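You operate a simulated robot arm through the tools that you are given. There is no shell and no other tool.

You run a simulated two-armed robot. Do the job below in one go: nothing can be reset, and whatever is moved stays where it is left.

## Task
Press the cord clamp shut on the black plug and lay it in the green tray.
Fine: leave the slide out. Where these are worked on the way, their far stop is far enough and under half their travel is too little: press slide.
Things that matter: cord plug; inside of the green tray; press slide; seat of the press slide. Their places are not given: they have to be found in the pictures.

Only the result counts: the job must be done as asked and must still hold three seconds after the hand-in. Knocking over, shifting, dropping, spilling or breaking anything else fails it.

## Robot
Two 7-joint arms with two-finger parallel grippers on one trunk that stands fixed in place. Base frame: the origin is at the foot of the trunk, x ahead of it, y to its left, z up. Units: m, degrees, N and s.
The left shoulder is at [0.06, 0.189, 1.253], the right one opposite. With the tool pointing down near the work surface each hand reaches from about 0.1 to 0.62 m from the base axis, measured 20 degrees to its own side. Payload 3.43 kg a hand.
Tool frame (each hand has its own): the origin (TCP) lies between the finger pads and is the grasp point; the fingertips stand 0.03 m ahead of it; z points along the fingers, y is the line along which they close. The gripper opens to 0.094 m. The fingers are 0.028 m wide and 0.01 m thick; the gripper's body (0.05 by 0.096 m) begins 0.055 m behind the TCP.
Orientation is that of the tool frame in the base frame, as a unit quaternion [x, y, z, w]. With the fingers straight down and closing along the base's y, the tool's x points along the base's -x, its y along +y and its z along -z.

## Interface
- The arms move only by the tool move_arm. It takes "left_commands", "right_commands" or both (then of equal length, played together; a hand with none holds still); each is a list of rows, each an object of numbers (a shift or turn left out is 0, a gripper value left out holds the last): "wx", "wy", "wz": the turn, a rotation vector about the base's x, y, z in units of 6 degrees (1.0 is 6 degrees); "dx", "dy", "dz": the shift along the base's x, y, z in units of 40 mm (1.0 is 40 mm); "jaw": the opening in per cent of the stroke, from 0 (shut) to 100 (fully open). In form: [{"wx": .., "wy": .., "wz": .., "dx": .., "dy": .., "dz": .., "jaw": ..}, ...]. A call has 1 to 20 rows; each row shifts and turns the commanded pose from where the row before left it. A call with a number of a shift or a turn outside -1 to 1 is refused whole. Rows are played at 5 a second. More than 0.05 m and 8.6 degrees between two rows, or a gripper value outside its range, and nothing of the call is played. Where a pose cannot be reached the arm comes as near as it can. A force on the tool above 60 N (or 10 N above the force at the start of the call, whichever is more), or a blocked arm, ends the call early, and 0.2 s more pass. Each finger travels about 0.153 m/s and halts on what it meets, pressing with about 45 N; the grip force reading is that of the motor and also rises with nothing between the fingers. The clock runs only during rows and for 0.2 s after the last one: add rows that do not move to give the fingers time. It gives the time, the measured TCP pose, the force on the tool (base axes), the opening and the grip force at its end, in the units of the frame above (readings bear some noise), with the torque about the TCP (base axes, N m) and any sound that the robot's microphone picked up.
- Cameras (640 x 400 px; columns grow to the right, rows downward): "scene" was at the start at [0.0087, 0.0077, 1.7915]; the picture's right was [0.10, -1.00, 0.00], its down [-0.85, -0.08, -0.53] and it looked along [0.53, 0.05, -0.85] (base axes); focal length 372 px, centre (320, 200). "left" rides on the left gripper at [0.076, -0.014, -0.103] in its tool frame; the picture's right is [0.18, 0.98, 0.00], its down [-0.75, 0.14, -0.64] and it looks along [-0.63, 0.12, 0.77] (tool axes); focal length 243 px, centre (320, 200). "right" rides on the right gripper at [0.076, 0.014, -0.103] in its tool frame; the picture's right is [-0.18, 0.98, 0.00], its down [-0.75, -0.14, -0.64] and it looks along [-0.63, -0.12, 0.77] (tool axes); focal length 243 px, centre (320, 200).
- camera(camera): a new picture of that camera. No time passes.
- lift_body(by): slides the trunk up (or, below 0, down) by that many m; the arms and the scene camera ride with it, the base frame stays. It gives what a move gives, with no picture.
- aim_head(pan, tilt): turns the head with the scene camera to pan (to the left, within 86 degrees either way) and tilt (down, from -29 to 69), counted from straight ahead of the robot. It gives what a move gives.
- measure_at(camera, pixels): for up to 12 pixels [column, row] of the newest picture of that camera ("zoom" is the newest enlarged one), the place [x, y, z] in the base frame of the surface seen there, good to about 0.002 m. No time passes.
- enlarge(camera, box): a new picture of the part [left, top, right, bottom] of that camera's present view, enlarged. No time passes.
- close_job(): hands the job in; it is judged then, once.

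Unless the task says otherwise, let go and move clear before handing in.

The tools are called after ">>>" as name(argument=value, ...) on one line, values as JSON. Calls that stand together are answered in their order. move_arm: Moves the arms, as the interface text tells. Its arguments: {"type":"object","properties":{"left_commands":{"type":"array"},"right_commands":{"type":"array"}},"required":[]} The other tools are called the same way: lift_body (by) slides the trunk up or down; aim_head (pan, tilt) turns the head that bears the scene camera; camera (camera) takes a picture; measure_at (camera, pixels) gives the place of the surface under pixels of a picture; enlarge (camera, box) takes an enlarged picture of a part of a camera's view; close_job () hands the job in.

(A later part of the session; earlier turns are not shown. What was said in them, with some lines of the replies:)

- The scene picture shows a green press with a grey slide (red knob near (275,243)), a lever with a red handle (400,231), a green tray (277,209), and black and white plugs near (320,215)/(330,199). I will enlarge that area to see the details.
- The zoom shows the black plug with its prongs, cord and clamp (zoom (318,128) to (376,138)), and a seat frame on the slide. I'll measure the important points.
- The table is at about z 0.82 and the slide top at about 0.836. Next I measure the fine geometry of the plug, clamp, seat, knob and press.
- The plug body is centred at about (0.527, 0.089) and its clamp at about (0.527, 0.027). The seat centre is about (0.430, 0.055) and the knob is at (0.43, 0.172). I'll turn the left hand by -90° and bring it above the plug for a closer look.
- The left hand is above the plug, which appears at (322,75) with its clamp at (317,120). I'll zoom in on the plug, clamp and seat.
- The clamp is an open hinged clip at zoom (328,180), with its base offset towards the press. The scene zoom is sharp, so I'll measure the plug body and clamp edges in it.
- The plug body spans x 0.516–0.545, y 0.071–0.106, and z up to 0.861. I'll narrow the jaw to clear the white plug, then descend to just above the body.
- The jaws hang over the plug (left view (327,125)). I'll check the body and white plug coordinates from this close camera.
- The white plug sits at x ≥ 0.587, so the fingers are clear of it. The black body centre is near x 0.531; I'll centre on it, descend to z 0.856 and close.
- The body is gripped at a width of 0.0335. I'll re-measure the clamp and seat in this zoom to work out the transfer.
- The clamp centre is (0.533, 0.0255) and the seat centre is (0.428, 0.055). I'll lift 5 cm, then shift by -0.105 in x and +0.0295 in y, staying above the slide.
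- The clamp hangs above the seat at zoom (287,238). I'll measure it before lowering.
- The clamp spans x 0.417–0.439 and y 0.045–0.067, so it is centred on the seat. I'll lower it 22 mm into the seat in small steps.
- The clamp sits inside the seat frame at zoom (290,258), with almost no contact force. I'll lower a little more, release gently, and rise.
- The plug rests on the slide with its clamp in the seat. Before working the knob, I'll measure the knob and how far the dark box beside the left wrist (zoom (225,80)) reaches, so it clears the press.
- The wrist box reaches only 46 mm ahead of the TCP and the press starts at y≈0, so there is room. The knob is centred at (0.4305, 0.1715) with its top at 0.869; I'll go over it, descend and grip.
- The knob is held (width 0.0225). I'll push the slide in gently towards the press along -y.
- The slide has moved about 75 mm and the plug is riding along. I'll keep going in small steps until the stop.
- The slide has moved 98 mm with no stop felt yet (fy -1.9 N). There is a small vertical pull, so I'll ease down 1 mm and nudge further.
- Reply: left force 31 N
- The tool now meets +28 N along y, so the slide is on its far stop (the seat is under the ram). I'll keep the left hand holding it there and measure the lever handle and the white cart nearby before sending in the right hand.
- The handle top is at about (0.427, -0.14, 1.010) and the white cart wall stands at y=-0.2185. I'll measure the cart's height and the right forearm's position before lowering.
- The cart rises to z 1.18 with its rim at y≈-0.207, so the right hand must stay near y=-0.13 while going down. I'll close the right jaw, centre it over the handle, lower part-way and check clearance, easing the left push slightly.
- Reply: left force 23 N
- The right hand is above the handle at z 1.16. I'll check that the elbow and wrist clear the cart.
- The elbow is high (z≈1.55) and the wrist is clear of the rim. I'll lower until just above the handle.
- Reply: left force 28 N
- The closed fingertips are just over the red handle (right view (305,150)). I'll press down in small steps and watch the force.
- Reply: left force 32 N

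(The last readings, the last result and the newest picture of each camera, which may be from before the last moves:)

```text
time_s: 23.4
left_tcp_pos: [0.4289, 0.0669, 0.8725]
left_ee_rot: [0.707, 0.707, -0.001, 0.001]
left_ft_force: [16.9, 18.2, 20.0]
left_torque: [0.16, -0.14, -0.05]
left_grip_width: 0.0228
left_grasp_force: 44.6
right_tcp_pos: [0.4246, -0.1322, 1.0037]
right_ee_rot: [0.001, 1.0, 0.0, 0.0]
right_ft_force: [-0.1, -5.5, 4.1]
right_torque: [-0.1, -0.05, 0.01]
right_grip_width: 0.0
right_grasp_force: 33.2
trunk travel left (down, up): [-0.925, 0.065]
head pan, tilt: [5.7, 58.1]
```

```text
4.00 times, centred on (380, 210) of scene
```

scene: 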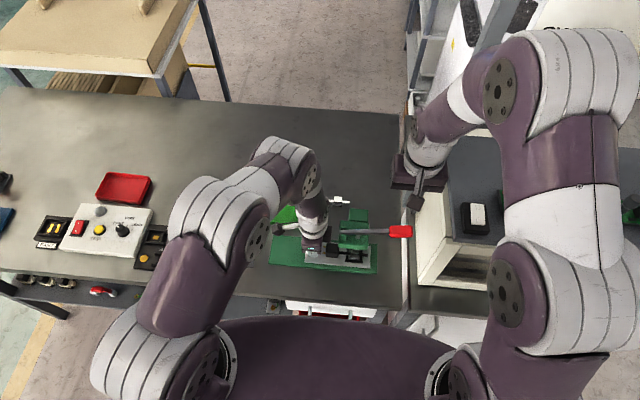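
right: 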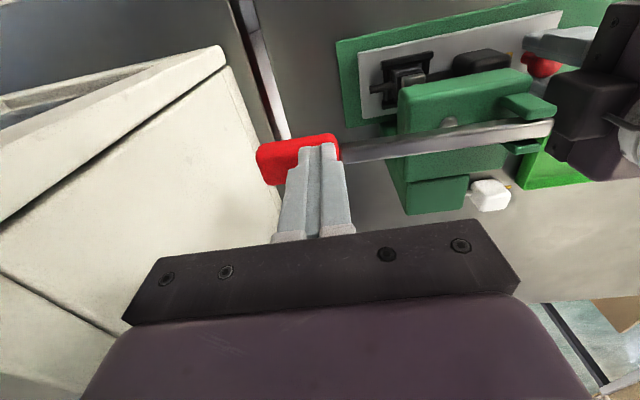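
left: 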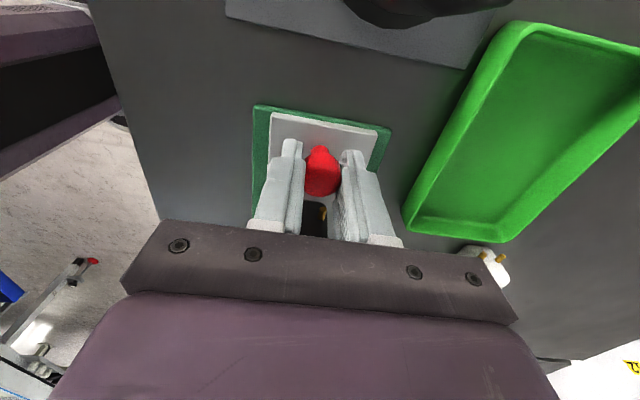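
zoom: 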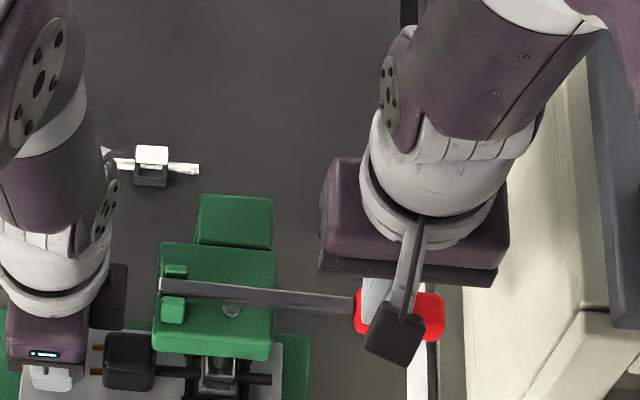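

The lever yields with about 5 N and its handle is moving down. I'll continue pressing.

>>> move_arm(right_commands=[{"dz": -0.2}, {"dz": -0.2}, {"dz": -0.2}, {"dz": -0.2}, {"dz": -0.2}, {}])

>>> camera(camera="right")

>>> enlarge(camera="scene", box=[300, 180, 428, 260])

```text
time_s: 24.2
left_tcp_pos: [0.4304, 0.0673, 0.8723]
left_ee_rot: [0.707, 0.707, 0.002, 0.005]
left_ft_force: [16.6, 11.2, -17.5]
left_torque: [-0.59, 0.59, -0.05]
left_grip_width: 0.023
left_grasp_force: 45.3
right_tcp_pos: [0.4252, -0.1306, 0.9838]
right_ee_rot: [-0.001, 1.0, -0.001, 0.003]
right_ft_force: [-10.9, -4.9, 46.9]
right_torque: [0.31, 0.33, 0.11]
right_grip_width: 0.0
right_grasp_force: 32.8
trunk travel left (down, up): [-0.925, 0.065]
head pan, tilt: [5.7, 58.1]
stopped in row 4 (right hand): the force on the tool passed its limit at 73 N (the readings are from after the stop); the commanded pose is now the measured one
```

```text
taken
```

right: 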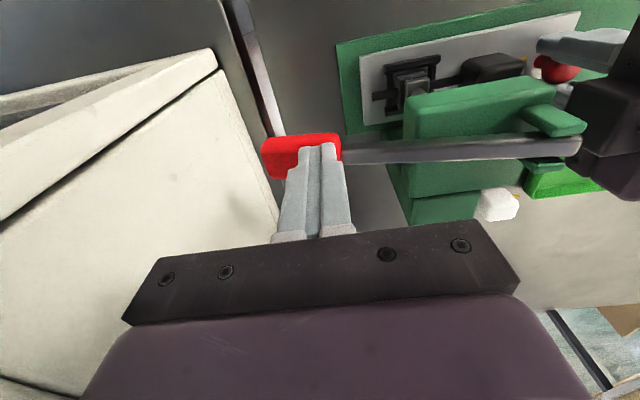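

```text
5.00 times, centred on (364, 220) of scene
```

zoom: 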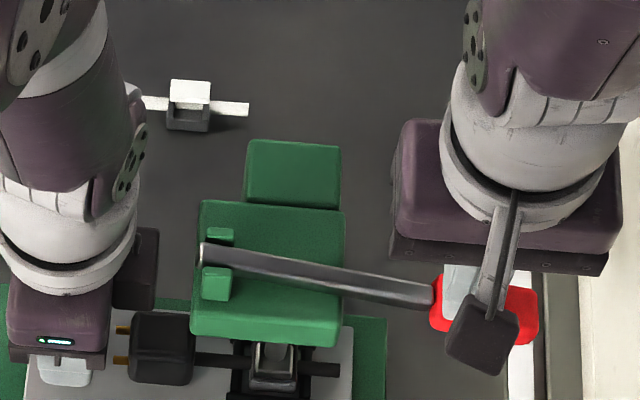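

The force reached 73 N with the ram on the clamp; the lever is about level. I'll look closely to see whether the clamp has shut.

>>> enlarge(camera="right", box=[360, 20, 600, 170])

>>> enlarge(camera="scene", box=[320, 235, 384, 275])

>>> measure_at(camera="zoom", pixels=[[350, 90], [350, 130], [350, 140], [300, 90], [400, 95], [280, 60], [380, 60], [360, 110]])

>>> measure_at(camera="right", pixels=[[350, 150], [570, 143], [275, 145], [300, 140], [335, 140], [450, 149], [412, 80], [420, 90]])

```text
2.67 times, centred on (480, 95) of right
```

zoom: 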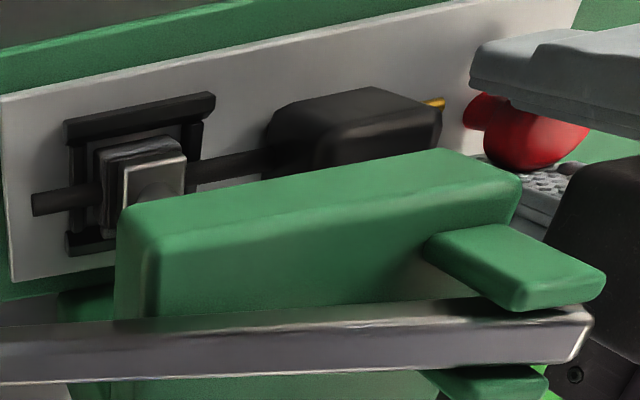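

```text
10.00 times, centred on (352, 255) of scene
```

zoom: 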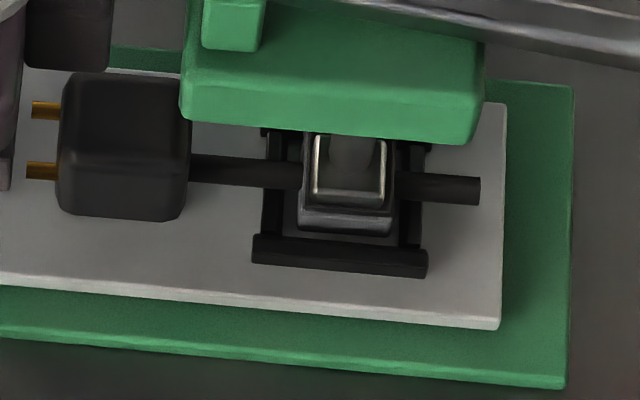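

```text
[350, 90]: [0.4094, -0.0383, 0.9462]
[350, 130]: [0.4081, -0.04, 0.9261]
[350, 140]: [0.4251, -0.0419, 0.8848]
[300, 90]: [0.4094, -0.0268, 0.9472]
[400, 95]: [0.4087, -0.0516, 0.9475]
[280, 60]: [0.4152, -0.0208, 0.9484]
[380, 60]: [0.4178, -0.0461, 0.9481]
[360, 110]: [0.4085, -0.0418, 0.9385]
```

```text
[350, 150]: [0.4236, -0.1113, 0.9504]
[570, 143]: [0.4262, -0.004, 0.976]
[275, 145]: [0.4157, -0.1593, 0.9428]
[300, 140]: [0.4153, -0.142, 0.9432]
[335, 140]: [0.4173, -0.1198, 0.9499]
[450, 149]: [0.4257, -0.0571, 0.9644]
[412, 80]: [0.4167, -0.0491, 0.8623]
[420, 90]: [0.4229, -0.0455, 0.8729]
```

The lid seems flat beneath the metal ram shoe (scene zoom (345,190)). I'll measure the shoe and clamp heights.

>>> measure_at(camera="zoom", pixels=[[345, 165], [350, 190], [350, 200], [350, 212], [345, 225], [310, 200], [308, 150], [393, 200], [340, 260], [230, 168], [450, 190], [275, 180]])

```text
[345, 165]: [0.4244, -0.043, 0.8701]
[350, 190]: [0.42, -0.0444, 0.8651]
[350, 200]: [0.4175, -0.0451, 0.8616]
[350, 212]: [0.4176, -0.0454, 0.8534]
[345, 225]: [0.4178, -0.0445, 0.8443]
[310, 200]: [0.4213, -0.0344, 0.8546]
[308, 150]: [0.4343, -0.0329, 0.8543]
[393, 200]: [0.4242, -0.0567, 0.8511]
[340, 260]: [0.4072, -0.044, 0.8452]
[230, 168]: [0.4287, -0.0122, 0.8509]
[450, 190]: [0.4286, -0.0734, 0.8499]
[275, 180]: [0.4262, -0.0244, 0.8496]
```

The lid now lies flat at z≈0.854 along its whole width (it stood up to 0.865 before), so it has been pressed down. I'll press once more briefly to make sure it latches, then lift to check.

>>> move_arm(right_commands=[{"dz": -0.08}, {"dz": -0.08}, {"dz": -0.08}, {"dz": -0.05}, {}])

```text
time_s: 24.6
left_tcp_pos: [0.4309, 0.0669, 0.8727]
left_ee_rot: [0.706, 0.708, 0.002, 0.006]
left_ft_force: [12.7, 8.1, -16.5]
left_torque: [-0.13, 0.61, -0.06]
left_grip_width: 0.0227
left_grasp_force: 45.6
right_tcp_pos: [0.4254, -0.1313, 0.9828]
right_ee_rot: [-0.001, 1.0, -0.001, 0.002]
right_ft_force: [-12.4, -2.4, 43.8]
right_torque: [0.33, 0.4, 0.14]
right_grip_width: 0.0
right_grasp_force: 33.0
trunk travel left (down, up): [-0.925, 0.065]
head pan, tilt: [5.7, 58.1]
stopped in row 1 (right hand): the force on the tool passed its limit at 65 N (the readings are from after the stop); the commanded pose is now the measured one
```

It is solidly pressed (65 N with about 1 mm of movement). Now I'll raise the right hand and see whether the lever follows.

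>>> move_arm(right_commands=[{"dz": 0.2}, {"dz": 0.4}, {"dz": 0.6}, {"dz": 0.6}, {"dz": 0.6}, {}])

>>> camera(camera="right")

>>> enlarge(camera="scene", box=[310, 200, 438, 280])

```text
time_s: 26.0
left_tcp_pos: [0.4302, 0.0677, 0.873]
left_ee_rot: [0.706, 0.708, 0.002, 0.005]
left_ft_force: [-2.4, 14.3, 18.9]
left_torque: [0.81, 0.71, -0.03]
left_grip_width: 0.0227
left_grasp_force: 44.8
right_tcp_pos: [0.4252, -0.1296, 1.0792]
right_ee_rot: [-0.001, 1.0, -0.001, 0.002]
right_ft_force: [0.0, -0.2, 0.3]
right_torque: [-0.03, 0.01, -0.05]
right_grip_width: 0.0
right_grasp_force: 33.1
trunk travel left (down, up): [-0.925, 0.065]
head pan, tilt: [5.7, 58.1]
```

```text
taken
```

right: 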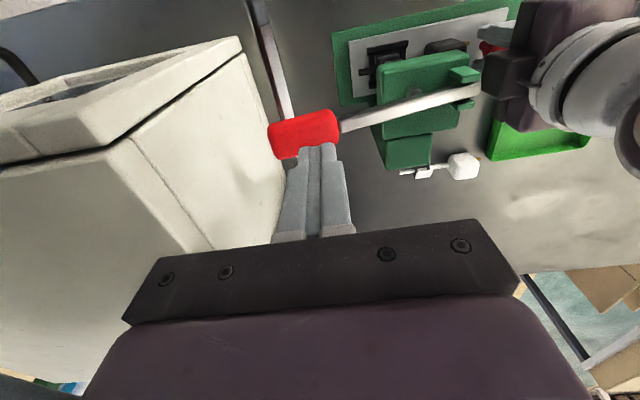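

```text
5.00 times, centred on (374, 240) of scene
```

zoom: 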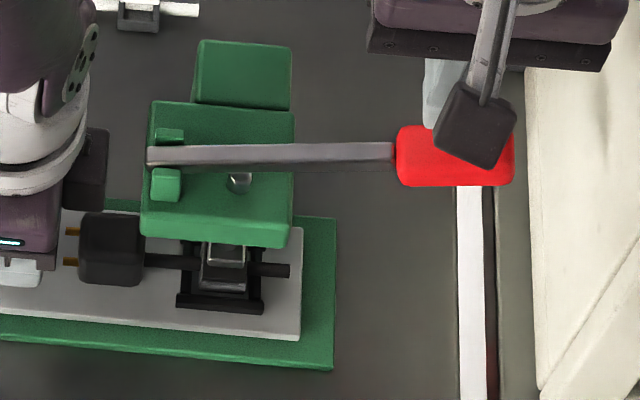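

The lever sprang back up by itself. I'll raise the right hand well clear, then pull the slide out with the left hand to inspect the clamp.

>>> move_arm(right_commands=[{"dz": 1}, {"dz": 1}, {"dz": 1}, {"dz": 1}, {"dz": 1}, {}])

>>> enlarge(camera="scene", box=[320, 235, 384, 275])

>>> measure_at(camera="zoom", pixels=[[310, 200], [310, 160], [350, 200], [350, 215], [345, 225], [395, 200], [350, 175]])

```text
time_s: 27.4
left_tcp_pos: [0.4311, 0.0675, 0.8725]
left_ee_rot: [0.707, 0.707, 0.002, 0.005]
left_ft_force: [-3.6, 14.7, 17.1]
left_torque: [0.08, 0.5, 0.0]
left_grip_width: 0.0227
left_grasp_force: 44.6
right_tcp_pos: [0.4255, -0.1315, 1.2797]
right_ee_rot: [-0.001, 1.0, 0.0, 0.002]
right_ft_force: [0.3, -0.2, 0.0]
right_torque: [-0.03, 0.0, -0.02]
right_grip_width: 0.0002
right_grasp_force: 33.1
trunk travel left (down, up): [-0.925, 0.065]
head pan, tilt: [5.7, 58.1]
```

```text
10.00 times, centred on (352, 255) of scene
```

zoom: 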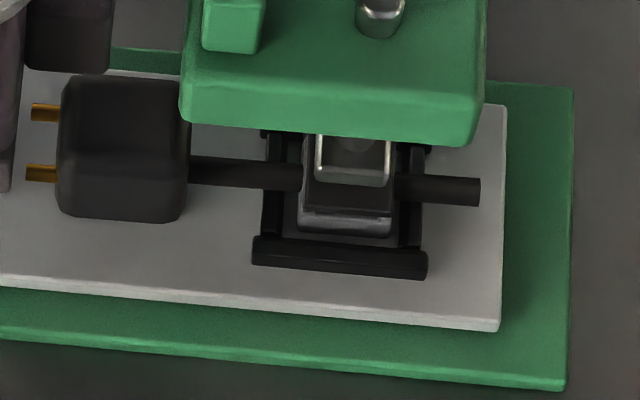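

```text
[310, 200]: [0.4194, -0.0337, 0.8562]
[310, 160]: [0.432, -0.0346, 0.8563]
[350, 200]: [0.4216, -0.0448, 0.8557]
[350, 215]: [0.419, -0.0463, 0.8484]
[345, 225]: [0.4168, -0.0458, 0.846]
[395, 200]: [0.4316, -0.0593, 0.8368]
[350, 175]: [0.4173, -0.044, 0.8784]
```

The lid stays flat (z≈0.856) with the ram shoe raised to 0.878, so the clamp is shut. I'll pull the slide back out.

>>> move_arm(left_commands=[{"dy": 0.1}, {"dy": 0.2}, {"dy": 0.2}, {"dy": 0.2}, {"dy": 0.2}, {"dy": 0.2}, {"dy": 0.2}, {"dy": 0.2}, {"dy": 0.2}, {"dy": 0.2}, {"dy": 0.2}, {"dy": 0.2}, {"dy": 0.15}, {"dy": 0.1}, {}])

>>> enlarge(camera="scene", box=[240, 190, 400, 290])

```text
time_s: 30.6
left_tcp_pos: [0.4297, 0.166, 0.8722]
left_ee_rot: [0.706, 0.708, 0.002, 0.004]
left_ft_force: [-9.8, 1.2, 7.4]
left_torque: [0.05, 1.06, -0.02]
left_grip_width: 0.0228
left_grasp_force: 45.1
right_tcp_pos: [0.4237, -0.1326, 1.2782]
right_ee_rot: [-0.001, 1.0, 0.0, 0.002]
right_ft_force: [0.3, -0.4, 0.6]
right_torque: [0.01, 0.01, 0.0]
right_grip_width: 0.0001
right_grasp_force: 33.3
trunk travel left (down, up): [-0.925, 0.065]
head pan, tilt: [5.7, 58.1]
```

```text
4.00 times, centred on (320, 240) of scene
```

zoom: 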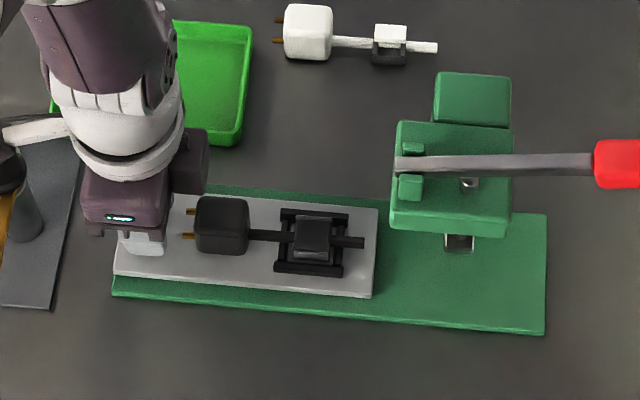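

The slide is nearly fully out and the clamp looks flat at zoom (312,237). I'll nudge outward until the stop is felt, then zoom in.

>>> move_arm(left_commands=[{"dy": 0.06}, {"dy": 0.06}, {"dy": 0.04}, {}])

>>> enlarge(camera="scene", box=[270, 220, 350, 270])

```text
time_s: 31.6
left_tcp_pos: [0.4298, 0.1713, 0.874]
left_ee_rot: [0.707, 0.707, 0.002, 0.003]
left_ft_force: [-10.4, -27.5, -1.8]
left_torque: [-0.91, 0.99, 0.02]
left_grip_width: 0.0227
left_grasp_force: 44.9
right_tcp_pos: [0.4245, -0.1369, 1.2791]
right_ee_rot: [-0.001, 1.0, 0.001, 0.001]
right_ft_force: [-0.3, 0.3, -0.5]
right_torque: [0.04, 0.0, 0.02]
right_grip_width: 0.0001
right_grasp_force: 32.7
trunk travel left (down, up): [-0.925, 0.065]
head pan, tilt: [5.7, 58.1]
```

```text
8.00 times, centred on (310, 245) of scene
```

zoom: 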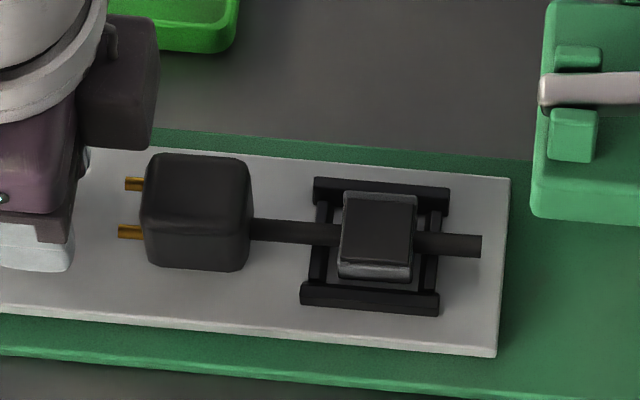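

The clamp lid is now closed flat (zoom (378,228)) and the slide is at its out stop. I'll ease the pull, release the knob, rise and move over the plug body.

>>> move_arm(left_commands=[{"dy": -0.05}, {}, {"jaw": 30}, {"jaw": 48}, {}, {"dz": 0.7}, {"dz": 0.8}, {"dz": 0.6}, {"dy": -0.6}, {"dy": -0.65}, {}])

>>> camera(camera="left")

>>> enlarge(camera="scene", box=[260, 200, 388, 280])

>>> measure_at(camera="left", pixels=[[303, 120], [337, 120], [320, 105], [320, 120], [320, 140], [312, 95], [333, 95], [315, 160], [335, 45]])

```text
time_s: 34.0
left_tcp_pos: [0.4301, 0.1209, 0.9547]
left_ee_rot: [0.707, 0.707, 0.002, 0.005]
left_ft_force: [0.0, -0.3, -0.3]
left_torque: [-0.01, -0.03, 0.01]
left_grip_width: 0.045
left_grasp_force: 0.0
right_tcp_pos: [0.4267, -0.1338, 1.278]
right_ee_rot: [-0.001, 1.0, 0.0, 0.0]
right_ft_force: [-0.6, 0.6, -0.6]
right_torque: [0.01, -0.02, 0.0]
right_grip_width: 0.0
right_grasp_force: 32.7
trunk travel left (down, up): [-0.925, 0.065]
head pan, tilt: [5.7, 58.1]
```

```text
taken
```

left: 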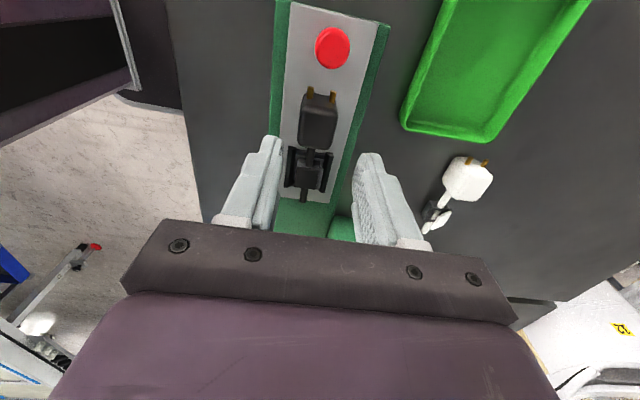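

```text
5.00 times, centred on (324, 240) of scene
```

zoom: 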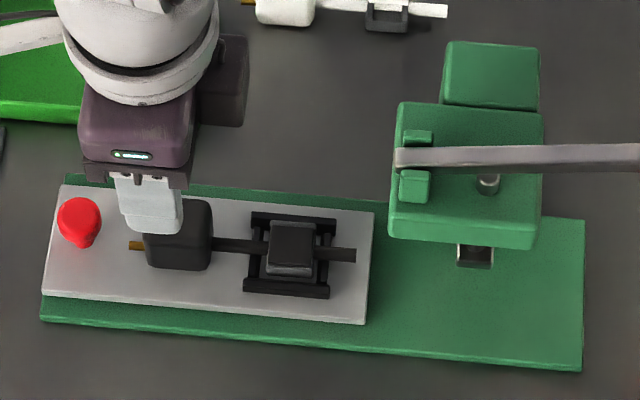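

```text
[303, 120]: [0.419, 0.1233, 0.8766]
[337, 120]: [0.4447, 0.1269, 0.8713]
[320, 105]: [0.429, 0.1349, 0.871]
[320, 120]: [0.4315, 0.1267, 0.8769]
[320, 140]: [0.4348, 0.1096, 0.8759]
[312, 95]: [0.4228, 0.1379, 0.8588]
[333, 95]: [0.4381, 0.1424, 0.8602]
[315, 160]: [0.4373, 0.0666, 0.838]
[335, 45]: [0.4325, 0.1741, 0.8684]
```

The plug body is centred near (0.431, 0.118) with its top at 0.877. To keep the fingers above the tray rim when releasing, I'll grip only the upper 18 mm of the body (TCP z≈0.888), then lift.

>>> move_arm(left_commands=[{"dy": -0.07, "dz": -0.6}, {"dz": -0.6}, {"dz": -0.46}, {}, {"jaw": 25}, {"jaw": 10}, {}, {"dz": 0.4}, {"dz": 0.6}, {"dz": 0.8}, {}])

>>> camera(camera="left")

>>> camera(camera="scene")

>>> enlarge(camera="scene", box=[230, 180, 390, 280])

```text
time_s: 36.4
left_tcp_pos: [0.4322, 0.1184, 0.9622]
left_ee_rot: [0.706, 0.708, 0.002, 0.003]
left_ft_force: [0.2, 0.4, -1.3]
left_torque: [0.05, 0.0, 0.02]
left_grip_width: 0.0288
left_grasp_force: 45.2
right_tcp_pos: [0.4282, -0.1329, 1.2779]
right_ee_rot: [0.0, 1.0, 0.0, 0.001]
right_ft_force: [-0.3, -0.1, 0.4]
right_torque: [-0.01, 0.03, 0.04]
right_grip_width: 0.0002
right_grasp_force: 33.4
trunk travel left (down, up): [-0.925, 0.065]
head pan, tilt: [5.7, 58.1]
```

```text
taken
```

left: 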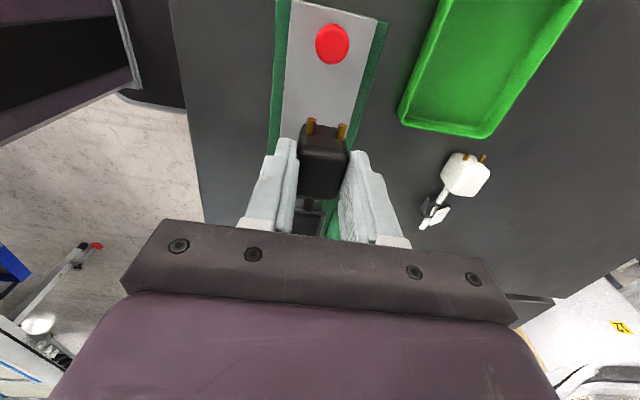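

```text
taken
```

scene: 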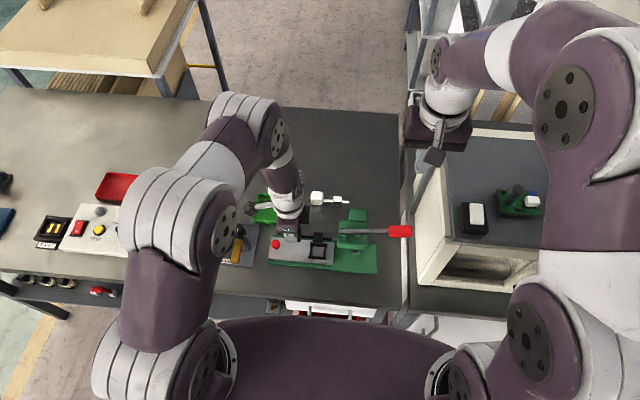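

```text
4.00 times, centred on (310, 230) of scene
```

zoom: 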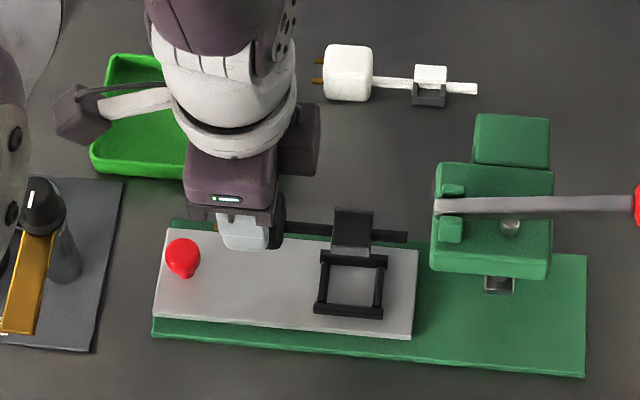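

The plug is held and lifted out of the seat with its clamp shut (zoom (350,230)). I'll measure its extents relative to the TCP and the tray's edges.

>>> measure_at(camera="zoom", pixels=[[404, 237], [350, 220], [337, 230], [372, 233], [300, 228], [335, 250], [368, 254], [110, 150], [170, 160], [130, 140], [120, 65], [95, 165]])

>>> measure_at(camera="left", pixels=[[311, 120], [342, 125], [325, 160], [400, 122], [408, 120], [478, 137], [472, 130], [430, 40], [438, 40], [560, 40], [550, 38], [490, 60]])

```text
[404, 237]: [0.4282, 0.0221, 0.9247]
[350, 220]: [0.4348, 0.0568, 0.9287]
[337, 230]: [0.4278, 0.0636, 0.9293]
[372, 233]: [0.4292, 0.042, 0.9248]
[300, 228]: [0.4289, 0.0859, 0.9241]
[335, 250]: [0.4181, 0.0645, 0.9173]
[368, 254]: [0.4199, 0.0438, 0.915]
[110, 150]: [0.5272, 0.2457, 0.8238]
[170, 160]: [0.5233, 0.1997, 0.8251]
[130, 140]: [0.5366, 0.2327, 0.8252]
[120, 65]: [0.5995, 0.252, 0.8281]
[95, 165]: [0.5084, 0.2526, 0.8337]
```

```text
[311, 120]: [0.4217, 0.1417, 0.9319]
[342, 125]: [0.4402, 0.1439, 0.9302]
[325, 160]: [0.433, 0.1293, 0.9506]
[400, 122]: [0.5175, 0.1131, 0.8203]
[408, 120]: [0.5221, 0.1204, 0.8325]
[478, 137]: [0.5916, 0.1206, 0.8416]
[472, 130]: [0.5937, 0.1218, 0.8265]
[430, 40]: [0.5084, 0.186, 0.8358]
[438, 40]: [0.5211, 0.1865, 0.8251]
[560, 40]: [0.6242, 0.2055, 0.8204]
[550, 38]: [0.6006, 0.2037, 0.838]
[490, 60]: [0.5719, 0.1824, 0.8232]
```

The tray floor spans about x 0.519–0.596, y 0.122–0.250, and the plug is 0.1225 m long. Laying it turned by 24° gives margin all round. First I'll check the height of the DISCHARGE box's knob near the left camera's path.

>>> measure_at(camera="scene", pixels=[[239, 230], [240, 235], [232, 255], [237, 245], [246, 245], [245, 208], [262, 206], [240, 228]])

```text
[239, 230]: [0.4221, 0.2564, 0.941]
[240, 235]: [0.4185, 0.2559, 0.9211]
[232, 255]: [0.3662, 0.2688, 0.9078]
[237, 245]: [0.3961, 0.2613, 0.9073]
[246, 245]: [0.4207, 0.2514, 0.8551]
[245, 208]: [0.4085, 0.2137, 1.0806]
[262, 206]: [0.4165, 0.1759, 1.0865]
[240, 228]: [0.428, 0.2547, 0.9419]
```

The knob there tops out at z 0.942 and stays about 9 cm from the hand's path. I'll move the plug over the tray while turning it +24°.

>>> move_arm(left_commands=[{"wz": 1, "dx": 0.48, "dy": 0.41}, {"wz": 1, "dx": 0.48, "dy": 0.41}, {"wz": 1, "dx": 0.48, "dy": 0.41}, {"wz": 1, "dx": 0.48, "dy": 0.41}, {"dx": 0.48, "dy": 0.41}, {"dx": 0.475, "dy": 0.415}, {}, {}])

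>>> camera(camera="left")

>>> enlarge(camera="scene", box=[220, 150, 364, 240])

```text
time_s: 38.2
left_tcp_pos: [0.5469, 0.2186, 0.961]
left_ee_rot: [0.545, 0.839, 0.003, 0.002]
left_ft_force: [-0.2, -0.6, -0.5]
left_torque: [0.05, 0.03, 0.02]
left_grip_width: 0.029
left_grasp_force: 45.2
right_tcp_pos: [0.4258, -0.1344, 1.2771]
right_ee_rot: [0.0, 1.0, -0.001, 0.001]
right_ft_force: [-0.3, -0.1, 0.9]
right_torque: [0.01, 0.01, 0.0]
right_grip_width: 0.0
right_grasp_force: 32.9
trunk travel left (down, up): [-0.925, 0.065]
head pan, tilt: [5.7, 58.1]
```

```text
taken
```

left: 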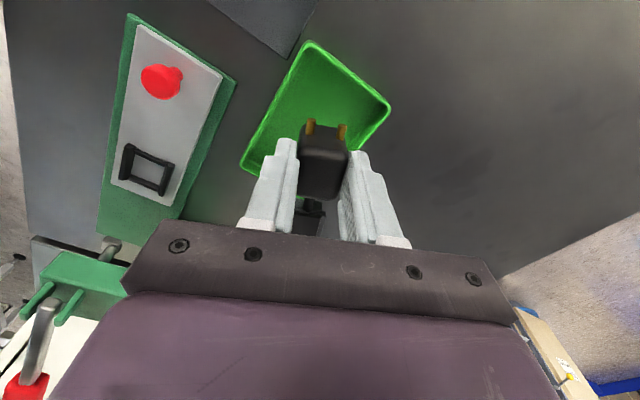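

```text
4.44 times, centred on (292, 195) of scene
```

zoom: 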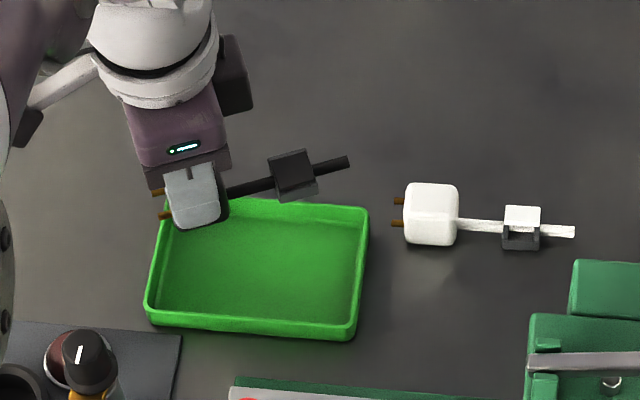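

The plug hangs above the tray, turned as planned. I'll measure the cord tip, clamp, prongs and the tray's inner walls before lowering.

>>> measure_at(camera="zoom", pixels=[[346, 162], [292, 170], [165, 215], [305, 155], [312, 190], [165, 310], [345, 318], [355, 220], [178, 230], [340, 212], [250, 208], [240, 320]])

>>> measure_at(camera="left", pixels=[[310, 125], [342, 130], [316, 50], [318, 60], [380, 105], [372, 108], [308, 70], [360, 80]])

```text
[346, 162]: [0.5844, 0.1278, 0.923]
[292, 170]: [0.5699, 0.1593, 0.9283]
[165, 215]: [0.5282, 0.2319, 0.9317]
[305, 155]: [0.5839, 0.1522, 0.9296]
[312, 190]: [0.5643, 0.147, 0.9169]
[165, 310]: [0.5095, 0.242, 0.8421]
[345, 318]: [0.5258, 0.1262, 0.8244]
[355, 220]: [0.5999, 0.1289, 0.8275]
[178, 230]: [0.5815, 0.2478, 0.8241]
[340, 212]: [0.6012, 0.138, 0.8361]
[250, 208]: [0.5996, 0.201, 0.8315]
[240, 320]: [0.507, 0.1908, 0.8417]
```

```text
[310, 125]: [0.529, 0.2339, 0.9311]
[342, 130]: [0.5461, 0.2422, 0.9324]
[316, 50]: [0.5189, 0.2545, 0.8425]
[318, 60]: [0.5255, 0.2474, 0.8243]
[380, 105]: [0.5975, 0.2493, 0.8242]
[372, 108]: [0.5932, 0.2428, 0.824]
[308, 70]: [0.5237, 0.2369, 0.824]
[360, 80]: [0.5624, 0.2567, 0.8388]
```

Cord tip is at y 0.128, prong tips at y 0.243, and x runs 0.526–0.585: all inside the tray walls. I'll lower to just above the floor.

>>> move_arm(left_commands=[{"dz": -0.5}, {"dz": -0.5}, {"dz": -0.5}, {"dz": -0.35}, {"dz": -0.15}, {}])

>>> enlarge(camera="scene", box=[220, 150, 364, 240])

>>> camera(camera="left")

```text
time_s: 39.6
left_tcp_pos: [0.5446, 0.2177, 0.8816]
left_ee_rot: [0.544, 0.839, 0.004, 0.003]
left_ft_force: [-0.1, -0.4, -1.7]
left_torque: [0.01, 0.04, 0.01]
left_grip_width: 0.029
left_grasp_force: 45.1
right_tcp_pos: [0.4262, -0.1329, 1.2787]
right_ee_rot: [-0.001, 1.0, -0.001, 0.001]
right_ft_force: [0.0, -0.3, 0.3]
right_torque: [-0.02, 0.0, -0.05]
right_grip_width: 0.0
right_grasp_force: 33.6
trunk travel left (down, up): [-0.925, 0.065]
head pan, tilt: [5.7, 58.1]
```

```text
4.44 times, centred on (292, 195) of scene
```

zoom: 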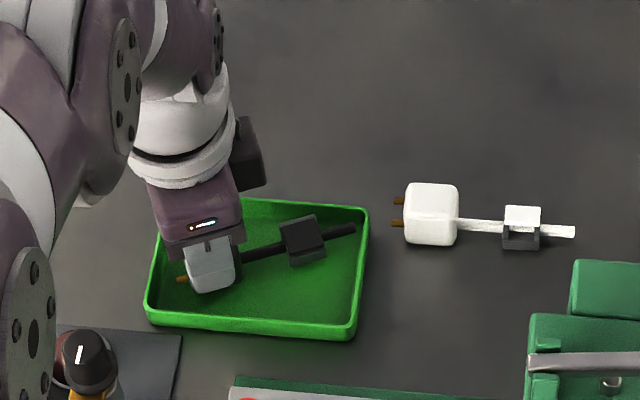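

```text
taken
```

left: 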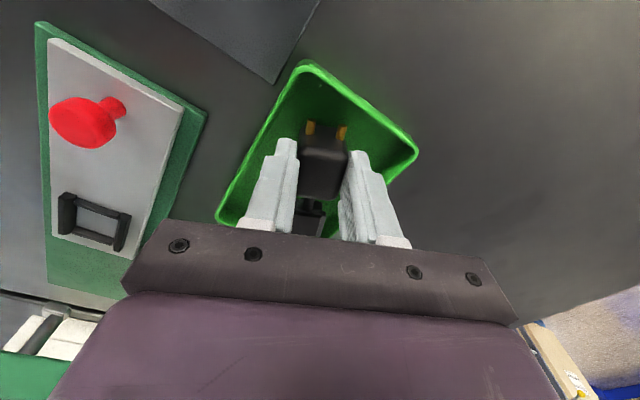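

The plug is inside the tray about 4 mm above the floor. I'll set it down with tiny steps.

>>> move_arm(left_commands=[{"dz": -0.04}, {"dz": -0.03}, {"dz": -0.025}, {}])

```text
time_s: 40.6
left_tcp_pos: [0.5469, 0.2183, 0.8771]
left_ee_rot: [0.545, 0.839, 0.003, 0.003]
left_ft_force: [0.1, 0.1, -0.1]
left_torque: [0.04, 0.0, 0.01]
left_grip_width: 0.0291
left_grasp_force: 45.3
right_tcp_pos: [0.4267, -0.1335, 1.2779]
right_ee_rot: [-0.001, 1.0, 0.0, 0.002]
right_ft_force: [0.9, 0.4, 1.3]
right_torque: [0.03, 0.0, -0.02]
right_grip_width: 0.0001
right_grasp_force: 32.8
trunk travel left (down, up): [-0.925, 0.065]
head pan, tilt: [5.7, 58.1]
```

The reading rose from -1.7 to about 0 N, so the plug is touching the floor. I'll release it and rise straight up.

>>> move_arm(left_commands=[{"dz": -0.015}, {}, {"jaw": 38}, {"jaw": 46}, {}, {"dz": 0.4}, {"dz": 0.8}, {"dz": 1}, {"dz": 1}, {"dz": 1}, {"dz": 1}, {}])

>>> camera(camera="left")

>>> enlarge(camera="scene", box=[220, 150, 412, 270])

```text
time_s: 43.2
left_tcp_pos: [0.5438, 0.2191, 1.0853]
left_ee_rot: [0.544, 0.839, 0.002, 0.003]
left_ft_force: [0.6, -0.2, 0.0]
left_torque: [-0.03, 0.03, 0.02]
left_grip_width: 0.0433
left_grasp_force: 0.1
right_tcp_pos: [0.4262, -0.1331, 1.2775]
right_ee_rot: [-0.001, 1.0, 0.0, 0.001]
right_ft_force: [-0.1, -0.4, -0.1]
right_torque: [-0.01, 0.01, 0.0]
right_grip_width: 0.0
right_grasp_force: 33.2
trunk travel left (down, up): [-0.925, 0.065]
head pan, tilt: [5.7, 58.1]
```

```text
taken
```

left: 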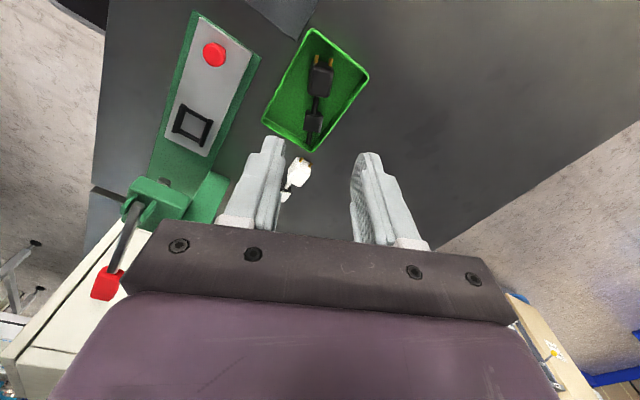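

```text
3.33 times, centred on (316, 210) of scene
```

zoom: 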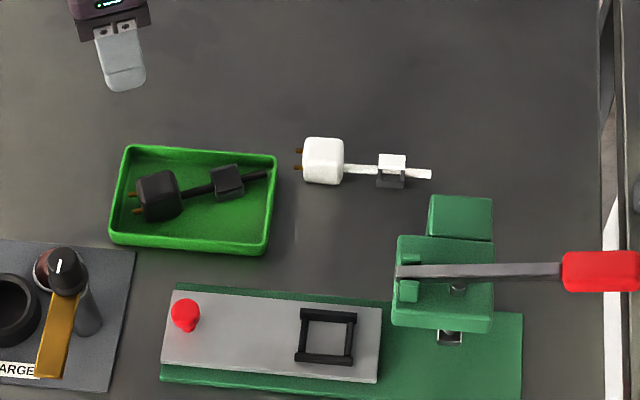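

The plug lies in the tray with its cord tip inside the wall (zoom (268,175)). I'll take one close look to confirm it rests flat and the clamp is shut.

>>> enlarge(camera="scene", box=[250, 188, 314, 228])

>>> measure_at(camera="zoom", pixels=[[170, 130], [130, 160], [250, 140], [345, 105], [360, 130], [335, 85], [370, 145], [490, 85], [505, 80], [40, 165], [60, 220], [430, 105]])

```text
10.00 times, centred on (282, 208) of scene
```

zoom: 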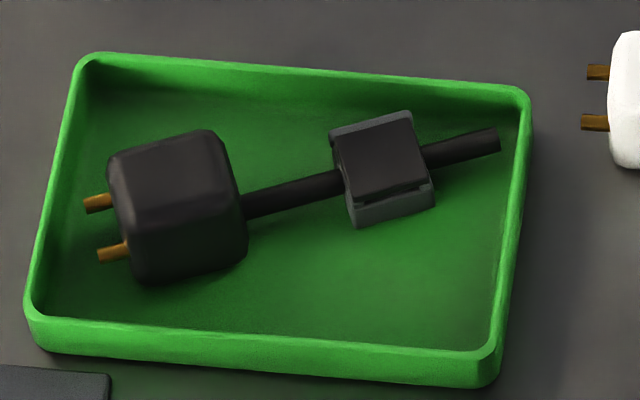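

```text
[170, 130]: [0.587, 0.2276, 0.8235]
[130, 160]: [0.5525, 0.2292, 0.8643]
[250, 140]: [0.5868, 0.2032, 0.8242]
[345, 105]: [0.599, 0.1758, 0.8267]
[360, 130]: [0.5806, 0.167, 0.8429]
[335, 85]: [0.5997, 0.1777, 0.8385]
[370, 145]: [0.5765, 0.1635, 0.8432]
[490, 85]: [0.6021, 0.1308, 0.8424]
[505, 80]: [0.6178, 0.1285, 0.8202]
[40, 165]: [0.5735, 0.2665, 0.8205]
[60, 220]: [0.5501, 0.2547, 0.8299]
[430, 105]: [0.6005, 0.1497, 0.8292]
```

The plug lies flat in the green tray, clear of all walls, with its clamp shut (flat at z≈0.843). The slide is out, the lever is up, the white plug and tray are unmoved, and both hands are clear, so I'm handing in.

>>> close_job()

```text
The job is handed in.
```

The black plug's cord clamp is pressed shut, and the plug is lying flat in the green tray, clear of all the walls. I've handed the job in, but no verdict came back.

- **Clamp:** I pushed the slide to its far stop and pressed the lever until it met about 65–73 N. The lid stayed flat after the ram lifted.
- **Plug:** I turned it about 24° in the tray because it is nearly as long as the tray inside. The cord tip and prongs sit within the walls.
- **Press:** The slide is back at its outer stop, and the lever sprang up by itself.
- **Surroundings:** In the last pictures, the white plug and the tray looked unmoved, and nothing else looked disturbed. Both hands are clear.
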